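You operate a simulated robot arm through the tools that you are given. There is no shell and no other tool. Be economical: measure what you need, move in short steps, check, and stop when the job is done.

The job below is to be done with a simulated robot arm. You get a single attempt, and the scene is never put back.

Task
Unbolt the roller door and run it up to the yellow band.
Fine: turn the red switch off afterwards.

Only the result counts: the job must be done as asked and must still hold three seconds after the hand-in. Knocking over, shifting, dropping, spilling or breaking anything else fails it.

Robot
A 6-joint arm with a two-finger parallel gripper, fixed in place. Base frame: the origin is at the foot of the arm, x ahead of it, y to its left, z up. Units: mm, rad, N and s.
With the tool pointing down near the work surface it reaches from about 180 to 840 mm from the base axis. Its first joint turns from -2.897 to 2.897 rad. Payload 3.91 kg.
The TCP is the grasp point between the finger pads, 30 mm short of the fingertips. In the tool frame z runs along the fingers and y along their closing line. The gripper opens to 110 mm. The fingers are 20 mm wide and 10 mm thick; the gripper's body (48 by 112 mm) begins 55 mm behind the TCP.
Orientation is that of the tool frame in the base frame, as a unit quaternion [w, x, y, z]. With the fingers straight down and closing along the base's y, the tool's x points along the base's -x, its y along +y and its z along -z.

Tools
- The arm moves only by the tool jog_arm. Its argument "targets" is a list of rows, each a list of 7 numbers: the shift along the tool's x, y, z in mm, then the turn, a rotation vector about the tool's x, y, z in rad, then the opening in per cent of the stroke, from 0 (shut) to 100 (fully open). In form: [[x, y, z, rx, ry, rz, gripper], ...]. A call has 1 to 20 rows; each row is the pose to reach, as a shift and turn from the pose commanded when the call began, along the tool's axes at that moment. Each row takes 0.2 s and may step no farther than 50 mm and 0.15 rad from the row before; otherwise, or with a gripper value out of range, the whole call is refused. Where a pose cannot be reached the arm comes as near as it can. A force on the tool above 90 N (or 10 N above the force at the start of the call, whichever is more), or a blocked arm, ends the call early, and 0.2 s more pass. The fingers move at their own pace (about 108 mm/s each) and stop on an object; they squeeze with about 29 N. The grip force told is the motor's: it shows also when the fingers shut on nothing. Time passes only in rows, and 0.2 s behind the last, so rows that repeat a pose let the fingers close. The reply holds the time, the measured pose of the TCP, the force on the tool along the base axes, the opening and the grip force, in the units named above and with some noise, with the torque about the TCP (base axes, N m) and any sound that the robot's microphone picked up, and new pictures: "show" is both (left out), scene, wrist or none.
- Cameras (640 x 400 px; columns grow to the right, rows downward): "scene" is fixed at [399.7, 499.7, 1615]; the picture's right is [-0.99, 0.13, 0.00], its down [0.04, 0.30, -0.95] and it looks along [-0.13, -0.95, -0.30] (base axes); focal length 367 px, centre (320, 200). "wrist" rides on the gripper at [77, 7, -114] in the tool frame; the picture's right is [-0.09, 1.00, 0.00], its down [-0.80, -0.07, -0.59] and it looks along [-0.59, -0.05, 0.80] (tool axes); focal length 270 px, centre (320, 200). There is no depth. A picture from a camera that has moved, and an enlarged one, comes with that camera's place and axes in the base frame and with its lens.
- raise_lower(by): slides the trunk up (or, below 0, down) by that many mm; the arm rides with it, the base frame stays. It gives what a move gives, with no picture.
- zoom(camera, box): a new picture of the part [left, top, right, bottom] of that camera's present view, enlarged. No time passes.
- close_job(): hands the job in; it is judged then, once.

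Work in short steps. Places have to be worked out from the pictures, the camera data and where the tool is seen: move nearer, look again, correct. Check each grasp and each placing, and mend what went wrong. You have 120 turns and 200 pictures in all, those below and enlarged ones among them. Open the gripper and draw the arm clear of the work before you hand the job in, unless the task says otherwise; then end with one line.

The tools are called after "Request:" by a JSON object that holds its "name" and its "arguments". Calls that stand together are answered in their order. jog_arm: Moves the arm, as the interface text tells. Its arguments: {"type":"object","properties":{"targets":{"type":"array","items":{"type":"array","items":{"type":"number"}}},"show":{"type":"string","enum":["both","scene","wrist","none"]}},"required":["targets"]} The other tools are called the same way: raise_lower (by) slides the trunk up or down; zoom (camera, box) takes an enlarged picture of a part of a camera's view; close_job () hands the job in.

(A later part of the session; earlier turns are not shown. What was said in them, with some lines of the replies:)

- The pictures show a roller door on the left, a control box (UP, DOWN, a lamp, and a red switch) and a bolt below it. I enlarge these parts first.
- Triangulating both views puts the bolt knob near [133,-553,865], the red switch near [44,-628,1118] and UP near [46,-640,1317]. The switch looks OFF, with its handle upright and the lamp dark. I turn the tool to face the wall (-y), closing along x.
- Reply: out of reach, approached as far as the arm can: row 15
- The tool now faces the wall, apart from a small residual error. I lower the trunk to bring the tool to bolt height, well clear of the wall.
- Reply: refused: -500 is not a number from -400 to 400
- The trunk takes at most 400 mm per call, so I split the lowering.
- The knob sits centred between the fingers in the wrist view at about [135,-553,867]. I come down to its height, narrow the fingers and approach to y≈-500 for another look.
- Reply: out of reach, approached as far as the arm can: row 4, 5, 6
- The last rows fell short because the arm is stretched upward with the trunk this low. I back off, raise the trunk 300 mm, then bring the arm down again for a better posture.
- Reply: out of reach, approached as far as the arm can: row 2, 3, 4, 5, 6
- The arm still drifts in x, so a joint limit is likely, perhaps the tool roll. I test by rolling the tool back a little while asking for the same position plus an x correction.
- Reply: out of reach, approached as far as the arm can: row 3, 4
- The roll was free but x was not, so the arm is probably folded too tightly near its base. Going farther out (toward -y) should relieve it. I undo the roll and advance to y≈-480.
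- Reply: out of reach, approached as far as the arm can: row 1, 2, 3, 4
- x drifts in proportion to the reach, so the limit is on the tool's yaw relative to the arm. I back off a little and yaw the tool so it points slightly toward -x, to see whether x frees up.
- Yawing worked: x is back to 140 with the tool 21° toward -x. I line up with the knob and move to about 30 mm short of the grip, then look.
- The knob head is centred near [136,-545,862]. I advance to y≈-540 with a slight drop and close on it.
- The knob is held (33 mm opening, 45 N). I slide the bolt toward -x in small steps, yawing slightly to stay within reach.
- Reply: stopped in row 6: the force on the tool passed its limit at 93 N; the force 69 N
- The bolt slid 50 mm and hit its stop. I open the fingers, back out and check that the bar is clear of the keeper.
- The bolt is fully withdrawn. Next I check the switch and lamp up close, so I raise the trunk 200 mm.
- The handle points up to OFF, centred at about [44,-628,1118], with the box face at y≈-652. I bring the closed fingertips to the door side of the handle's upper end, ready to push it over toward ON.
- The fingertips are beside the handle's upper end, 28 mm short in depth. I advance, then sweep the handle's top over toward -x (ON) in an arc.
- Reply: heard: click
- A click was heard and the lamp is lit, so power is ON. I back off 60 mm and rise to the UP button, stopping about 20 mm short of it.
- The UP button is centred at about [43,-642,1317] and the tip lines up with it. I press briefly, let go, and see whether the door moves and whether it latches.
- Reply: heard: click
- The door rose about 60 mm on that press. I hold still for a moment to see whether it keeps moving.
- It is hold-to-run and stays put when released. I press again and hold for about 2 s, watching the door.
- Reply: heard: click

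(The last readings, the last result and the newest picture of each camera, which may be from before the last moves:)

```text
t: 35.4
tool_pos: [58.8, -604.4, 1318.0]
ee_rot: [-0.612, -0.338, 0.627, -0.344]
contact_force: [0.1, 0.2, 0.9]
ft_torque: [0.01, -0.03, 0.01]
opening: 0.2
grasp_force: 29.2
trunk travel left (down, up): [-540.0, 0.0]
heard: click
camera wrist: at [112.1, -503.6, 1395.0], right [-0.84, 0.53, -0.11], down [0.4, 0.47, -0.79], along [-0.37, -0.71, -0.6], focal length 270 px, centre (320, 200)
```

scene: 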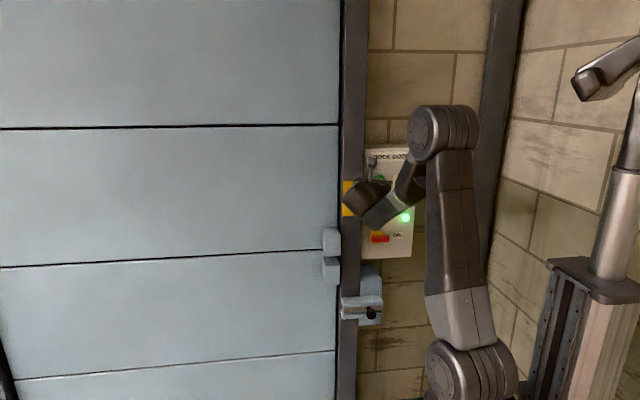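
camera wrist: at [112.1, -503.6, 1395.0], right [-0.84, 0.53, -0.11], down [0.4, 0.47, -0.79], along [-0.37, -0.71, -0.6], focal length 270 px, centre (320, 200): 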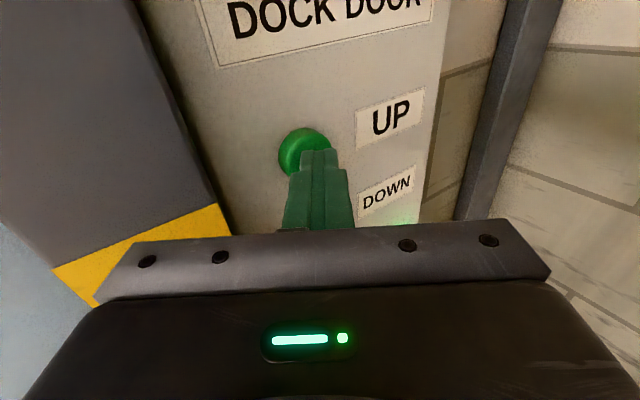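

Speed is about 75 mm/s, and the door keeper will pass well behind the hand. I hold UP for 18 rows more.

Request:
{"name": "jog_arm", "arguments": {"targets": [[0, -9.1, 14.4, 0, 0, 0, 0], [0, -9.1, 14.4, 0, 0, 0, 0], [0, -9.1, 14.4, 0, 0, 0, 0], [0, -9.1, 14.4, 0, 0, 0, 0], [0, -9.1, 14.4, 0, 0, 0, 0], [0, -9.1, 14.4, 0, 0, 0, 0], [0, -9.1, 14.4, 0, 0, 0, 0], [0, -9.1, 14.4, 0, 0, 0, 0], [0, -9.1, 14.4, 0, 0, 0, 0], [0, -9.1, 14.4, 0, 0, 0, 0], [0, -9.1, 14.4, 0, 0, 0, 0], [0, -9.1, 14.4, 0, 0, 0, 0], [0, -9.1, 14.4, 0, 0, 0, 0], [0, -9.1, 14.4, 0, 0, 0, 0], [0, -9.1, 14.4, 0, 0, 0, 0], [0, -9.1, 14.4, 0, 0, 0, 0], [0, -9.1, 14.4, 0, 0, 0, 0], [0, 0, 0, 0, 0, 0, 0]]}}

```text
t: 39.2
tool_pos: [58.8, -603.2, 1316.8]
ee_rot: [-0.611, -0.338, 0.628, -0.344]
contact_force: [-0.7, 0.3, 0.0]
ft_torque: [0.01, 0.03, -0.02]
opening: 0.0
grasp_force: 29.2
trunk travel left (down, up): [-540.0, 0.0]
heard: click
camera wrist: at [111.7, -503.3, 1394.5], right [-0.84, 0.53, -0.11], down [0.4, 0.47, -0.79], along [-0.37, -0.7, -0.6], focal length 270 px, centre (320, 200)
```

scene: 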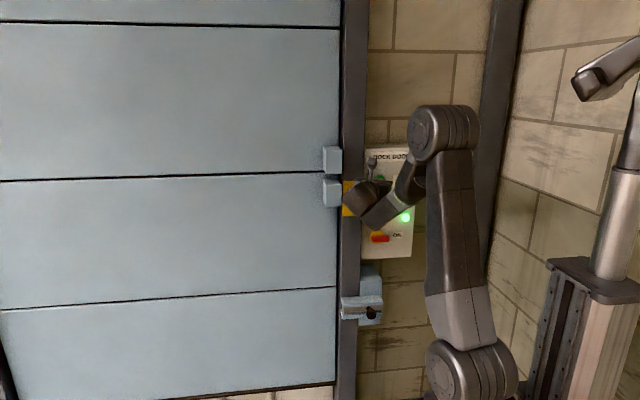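
wrist: 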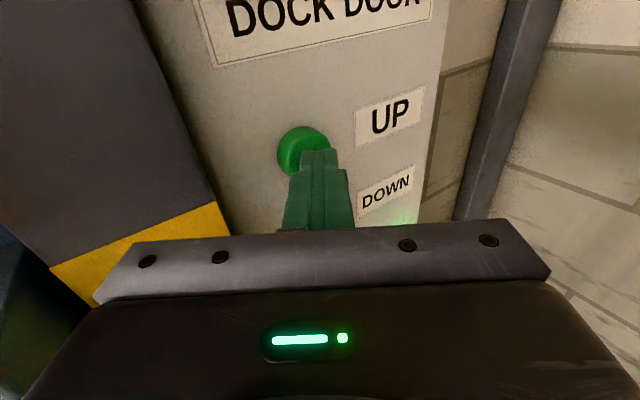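

The door's bottom edge is now visible (row 384, z≈500). The band covers rows 181–216, so about 750 mm remain. I keep UP held.

Request:
{"name": "jog_arm", "arguments": {"targets": [[0, -9.1, 14.4, 0, 0, 0, 0], [0, -9.1, 14.4, 0, 0, 0, 0], [0, -9.1, 14.4, 0, 0, 0, 0], [0, -9.1, 14.4, 0, 0, 0, 0], [0, -9.1, 14.4, 0, 0, 0, 0], [0, -9.1, 14.4, 0, 0, 0, 0], [0, -9.1, 14.4, 0, 0, 0, 0], [0, -9.1, 14.4, 0, 0, 0, 0], [0, -9.1, 14.4, 0, 0, 0, 0], [0, -9.1, 14.4, 0, 0, 0, 0], [0, -9.1, 14.4, 0, 0, 0, 0], [0, -9.1, 14.4, 0, 0, 0, 0], [0, -9.1, 14.4, 0, 0, 0, 0], [0, -9.1, 14.4, 0, 0, 0, 0], [0, -9.1, 14.4, 0, 0, 0, 0], [0, -9.1, 14.4, 0, 0, 0, 0], [0, -9.1, 14.4, 0, 0, 0, 0], [0, -9.1, 14.4, 0, 0, 0, 0], [0, -9.1, 14.4, 0, 0, 0, 0], [0, 0, 0, 0, 0, 0, 0]], "show": "scene"}}

```text
t: 43.4
tool_pos: [59.9, -603.1, 1317.2]
ee_rot: [-0.612, -0.337, 0.628, -0.343]
contact_force: [0.1, 0.2, -0.2]
ft_torque: [0.01, 0.01, 0.05]
opening: 0.2
grasp_force: 28.6
trunk travel left (down, up): [-540.0, 0.0]
heard: click
```

scene: 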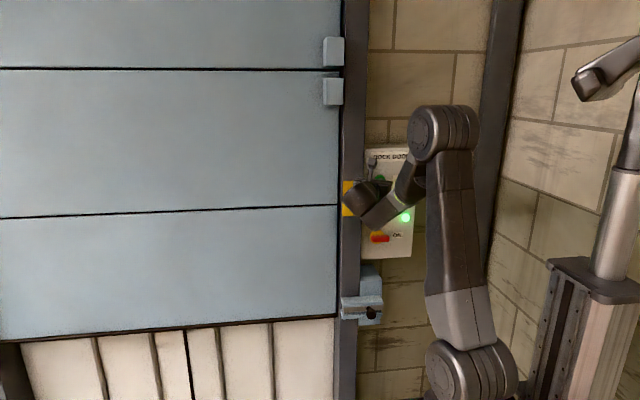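

The bottom edge is at row 316 (z≈810), having gained 308 mm in that call. I do one more identical press, which should leave about 140 mm.

Request:
{"name": "jog_arm", "arguments": {"targets": [[0, -9.1, 14.4, 0, 0, 0, 0], [0, -9.1, 14.4, 0, 0, 0, 0], [0, -9.1, 14.4, 0, 0, 0, 0], [0, -9.1, 14.4, 0, 0, 0, 0], [0, -9.1, 14.4, 0, 0, 0, 0], [0, -9.1, 14.4, 0, 0, 0, 0], [0, -9.1, 14.4, 0, 0, 0, 0], [0, -9.1, 14.4, 0, 0, 0, 0], [0, -9.1, 14.4, 0, 0, 0, 0], [0, -9.1, 14.4, 0, 0, 0, 0], [0, -9.1, 14.4, 0, 0, 0, 0], [0, -9.1, 14.4, 0, 0, 0, 0], [0, -9.1, 14.4, 0, 0, 0, 0], [0, -9.1, 14.4, 0, 0, 0, 0], [0, -9.1, 14.4, 0, 0, 0, 0], [0, -9.1, 14.4, 0, 0, 0, 0], [0, -9.1, 14.4, 0, 0, 0, 0], [0, -9.1, 14.4, 0, 0, 0, 0], [0, -9.1, 14.4, 0, 0, 0, 0], [0, 0, 0, 0, 0, 0, 0]], "show": "scene"}}

```text
t: 47.6
tool_pos: [58.7, -600.5, 1315.8]
ee_rot: [-0.612, -0.338, 0.627, -0.343]
contact_force: [0.0, 0.1, -0.6]
ft_torque: [0.03, -0.03, 0.01]
opening: 0.2
grasp_force: 29.4
trunk travel left (down, up): [-540.0, 0.0]
heard: click
```

scene: 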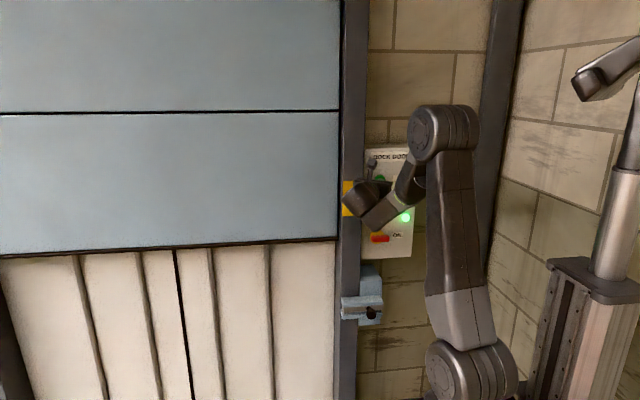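

The bottom edge is at row 238, with the band centre at about row 198, so roughly 135 mm remain. I press for 7 rows and check.

Request:
{"name": "jog_arm", "arguments": {"targets": [[0, -9.1, 14.4, 0, 0, 0, 0], [0, -9.1, 14.4, 0, 0, 0, 0], [0, -9.1, 14.4, 0, 0, 0, 0], [0, -9.1, 14.4, 0, 0, 0, 0], [0, -9.1, 14.4, 0, 0, 0, 0], [0, -9.1, 14.4, 0, 0, 0, 0], [0, -9.1, 14.4, 0, 0, 0, 0], [0, 0, 0, 0, 0, 0, 0]], "show": "none"}}

Request:
{"name": "zoom", "arguments": {"camera": "scene", "box": [280, 150, 400, 250]}}

```text
t: 49.4
tool_pos: [59.5, -601.1, 1316.3]
ee_rot: [-0.612, -0.336, 0.629, -0.343]
contact_force: [-0.2, -0.5, 0.1]
ft_torque: [-0.01, 0.02, 0.03]
opening: 0.0
grasp_force: 28.8
trunk travel left (down, up): [-540.0, 0.0]
heard: click
```

```text
4.00 times, centred on (340, 200) of scene
camera zoom: at [399.7, 499.7, 1615.0], right [-0.99, 0.13, 0.0], down [0.04, 0.3, -0.95], along [-0.13, -0.95, -0.3], focal length 1469 px, centre (240, 200)
```

zoom: 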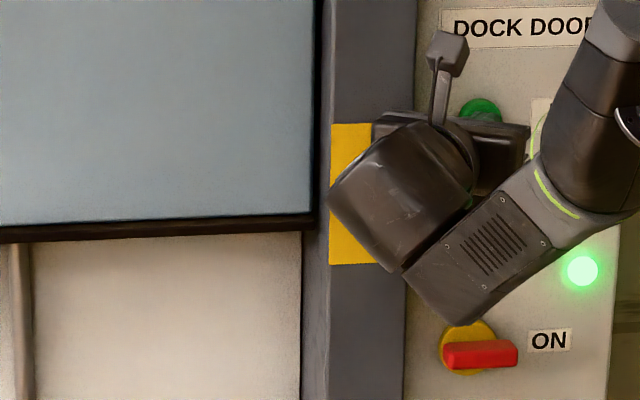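

The bottom edge is already in the lower part of the band. I press about three rows more to centre it.

Request:
{"name": "jog_arm", "arguments": {"targets": [[0, -9.1, 14.4, 0, 0, 0, 0], [0, -9.1, 14.4, 0, 0, 0, 0], [0, -9.1, 14.4, 0, 0, 0, 0], [0, 0, 0, 0, 0, 0, 0]], "show": "none"}}

Request:
{"name": "zoom", "arguments": {"camera": "scene", "box": [280, 150, 400, 250]}}

```text
t: 50.4
tool_pos: [59.1, -602.4, 1316.9]
ee_rot: [-0.612, -0.337, 0.628, -0.344]
contact_force: [-0.3, 0.3, 0.2]
ft_torque: [0.02, 0.01, 0.02]
opening: 0.0
grasp_force: 29.0
trunk travel left (down, up): [-540.0, 0.0]
heard: click
```

```text
4.00 times, centred on (340, 200) of scene
camera zoom: at [399.7, 499.7, 1615.0], right [-0.99, 0.13, 0.0], down [0.04, 0.3, -0.95], along [-0.13, -0.95, -0.3], focal length 1469 px, centre (240, 200)
```

zoom: 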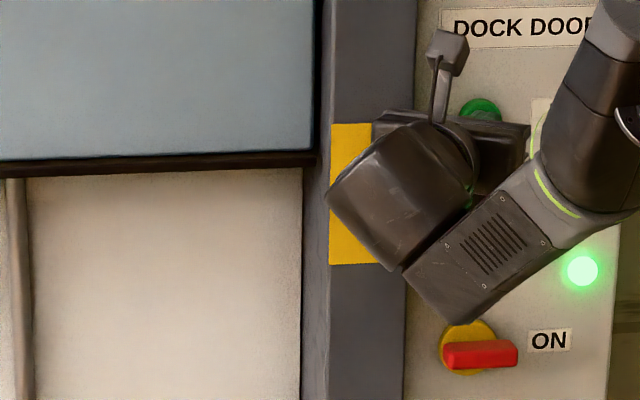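

The bottom edge sits well within the band, close to its middle. Now I turn the switch OFF: back off, drop to just above the door-side end of the horizontal handle, and look.

Request:
{"name": "jog_arm", "arguments": {"targets": [[0, 21.5, -33.7, 0, 0, 0, 0], [-43, 17, -36, 0, 0, 0, 0], [-86, 13, -38, 0, 0, 0, 0], [-129, 9, -41, 0, 0, 0, 0], [-169.5, 5.5, -43.4, 0, 0, 0, 0], [-169.5, 5.5, -43.4, 0, 0, 0, 0]]}}

Request:
{"name": "zoom", "arguments": {"camera": "wrist", "box": [160, 50, 480, 250]}}

```text
t: 51.8
tool_pos: [82.7, -559.6, 1146.9]
ee_rot: [-0.611, -0.337, 0.628, -0.344]
contact_force: [-0.7, -0.1, 0.6]
ft_torque: [0.0, 0.0, 0.0]
opening: 0.1
grasp_force: 29.1
trunk travel left (down, up): [-540.0, 0.0]
camera wrist: at [135.3, -459.8, 1224.3], right [-0.84, 0.53, -0.11], down [0.4, 0.47, -0.79], along [-0.37, -0.7, -0.6], focal length 270 px, centre (320, 200)
```

scene: 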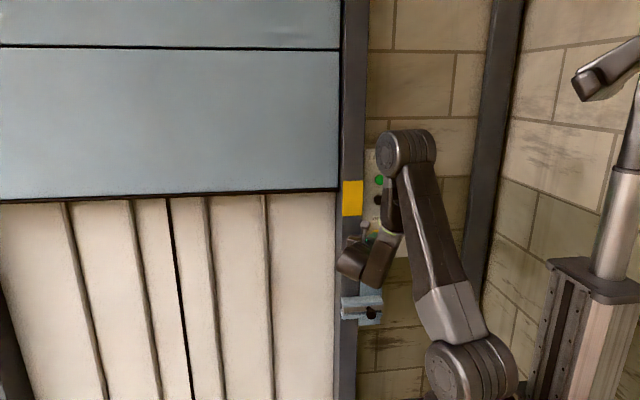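
wrist: 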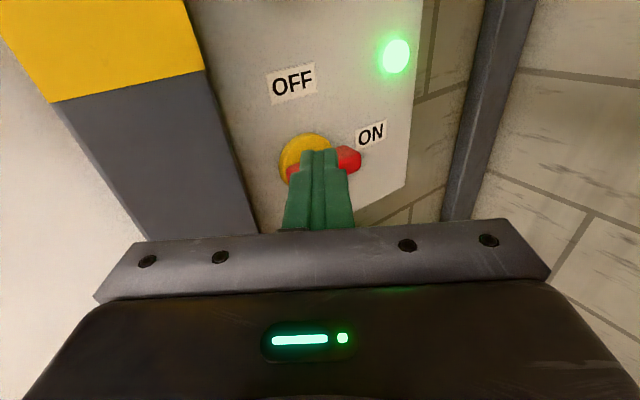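

```text
2.00 times, centred on (320, 150) of wrist
camera zoom: at [135.3, -459.8, 1224.3], right [-0.84, 0.53, -0.11], down [0.4, 0.47, -0.79], along [-0.37, -0.7, -0.6], focal length 541 px, centre (320, 300)
```

zoom: 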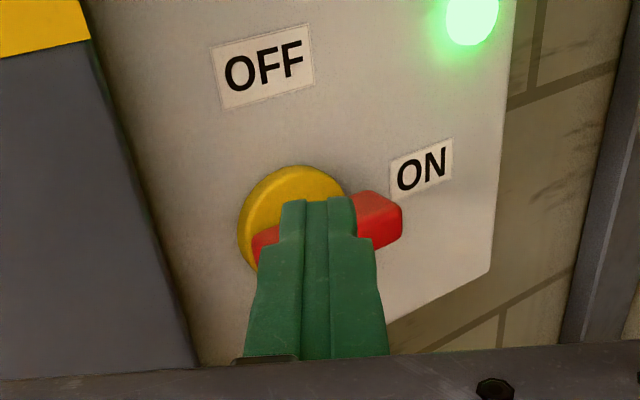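

The handle lies horizontal with the tip above its door-side end. I go in and push that end down and round to the bottom, turning it counter-clockwise to OFF.

Request:
{"name": "jog_arm", "arguments": {"targets": [[0, -15, 23.6, 0, 0, 0, 0], [0, -30, 47.2, 0, 0, 0, 0], [-10, -29.8, 47.4, 0, 0, 0, 0], [-16, -34.3, 44.6, 0, 0, 0, 0], [-28, -35.6, 43.6, 0, 0, 0, 0], [-36, -35, 44.2, 0, 0, 0, 0], [-42, -33.7, 45, 0, 0, 0, 0], [-49, -27.7, 48.8, 0, 0, 0, 0], [-50, -24.3, 51, 0, 0, 0, 0]]}}

Request:
{"name": "zoom", "arguments": {"camera": "wrist", "box": [160, 50, 480, 250]}}

```text
t: 53.8
tool_pos: [85.3, -615.5, 1099.5]
ee_rot: [-0.613, -0.34, 0.623, -0.346]
contact_force: [46.3, 24.4, 13.0]
ft_torque: [-0.36, 0.98, 0.77]
opening: 0.1
grasp_force: 29.2
trunk travel left (down, up): [-540.0, 0.0]
heard: click
camera wrist: at [137.3, -514.1, 1176.7], right [-0.84, 0.53, -0.1], down [0.39, 0.47, -0.79], along [-0.37, -0.71, -0.6], focal length 270 px, centre (320, 200)
```

scene: 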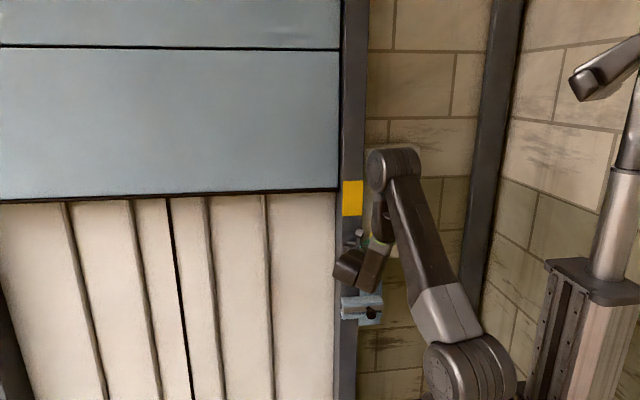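
wrist: 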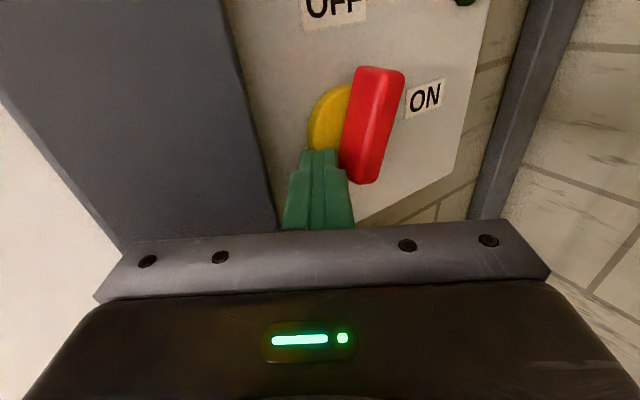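

```text
2.00 times, centred on (320, 150) of wrist
camera zoom: at [137.3, -514.1, 1176.7], right [-0.84, 0.53, -0.1], down [0.39, 0.47, -0.79], along [-0.37, -0.71, -0.6], focal length 541 px, centre (320, 300)
```

zoom: 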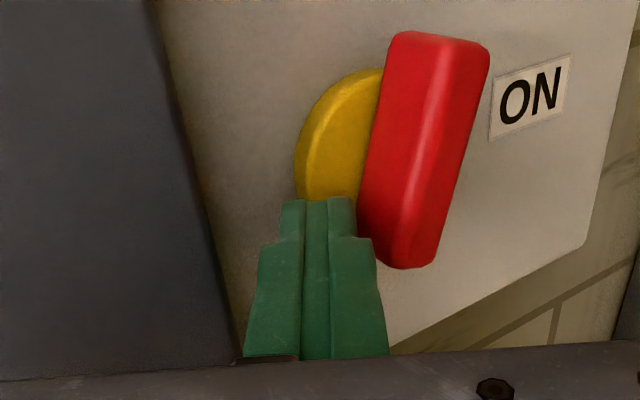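

A click was heard, and the handle is upright and pressed against its stop. I ease off, withdraw and check the lamp and handle.

Request:
{"name": "jog_arm", "arguments": {"targets": [[0, -3, -2, 0, 0, 0, 0], [0, 8, -20, 0, 0, 0, 0], [0, 24, -50, 0, 0, 0, 0], [0, 40, -80, 0, 0, 0, 0], [0, 50, -115, 0, 0, 0, 0], [0, 60, -150, 0, 0, 0, 50]]}}

Request:
{"name": "zoom", "arguments": {"camera": "wrist", "box": [100, 0, 420, 200]}}

Request:
{"name": "zoom", "arguments": {"camera": "scene", "box": [290, 160, 450, 260]}}

```text
t: 55.2
tool_pos: [107.3, -460.3, 1099.1]
ee_rot: [-0.612, -0.337, 0.628, -0.343]
contact_force: [-0.2, -0.5, -0.2]
ft_torque: [0.0, -0.02, 0.02]
opening: 55.1
grasp_force: 0.0
trunk travel left (down, up): [-540.0, 0.0]
camera wrist: at [159.8, -360.2, 1176.6], right [-0.84, 0.54, -0.11], down [0.4, 0.47, -0.79], along [-0.37, -0.7, -0.6], focal length 270 px, centre (320, 200)
```

scene: 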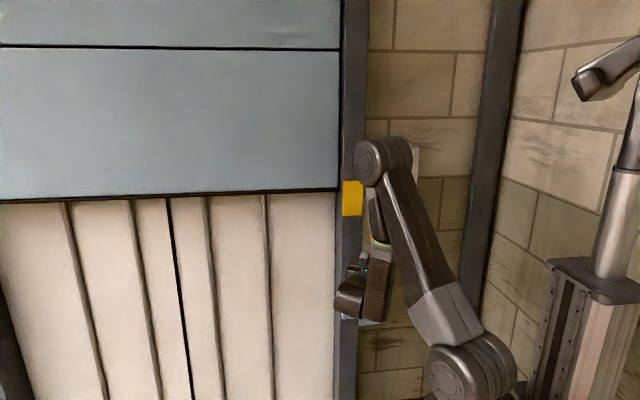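
wrist: 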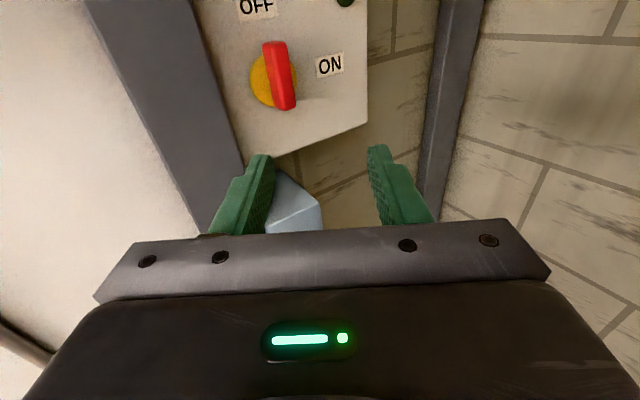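

```text
2.00 times, centred on (260, 100) of wrist
camera zoom: at [159.8, -360.2, 1176.6], right [-0.84, 0.54, -0.11], down [0.4, 0.47, -0.79], along [-0.37, -0.7, -0.6], focal length 541 px, centre (440, 400)
```

zoom: 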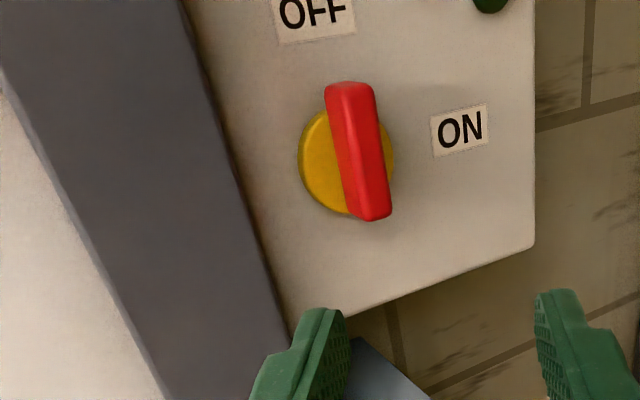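

```text
4.00 times, centred on (370, 210) of scene
camera zoom: at [399.7, 499.7, 1615.0], right [-0.99, 0.13, 0.0], down [0.04, 0.3, -0.95], along [-0.13, -0.95, -0.3], focal length 1469 px, centre (120, 160)
```

zoom: 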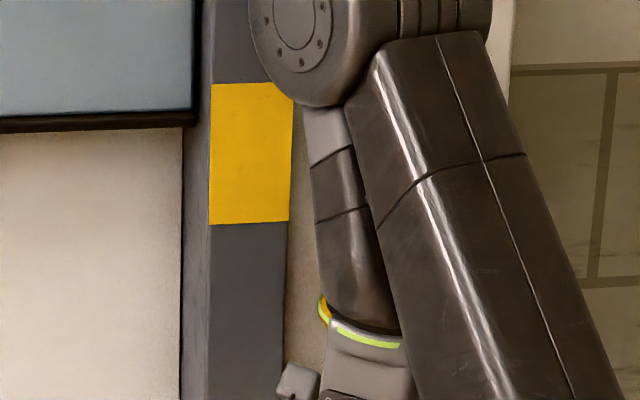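

The lamp is dark, the handle is back upright at OFF, the door's bottom edge holds within the yellow band, and the bolt is withdrawn. The gripper is open and clear, so I hand in.

Request:
{"name": "close_job", "arguments": {}}

```text
The job is handed in.
```

The roller door is unbolted and run up so its bottom edge sits within the yellow band. The red switch was off at the start, so I turned it on to run the door. It is now back at OFF with the lamp dark, and the job is handed in.
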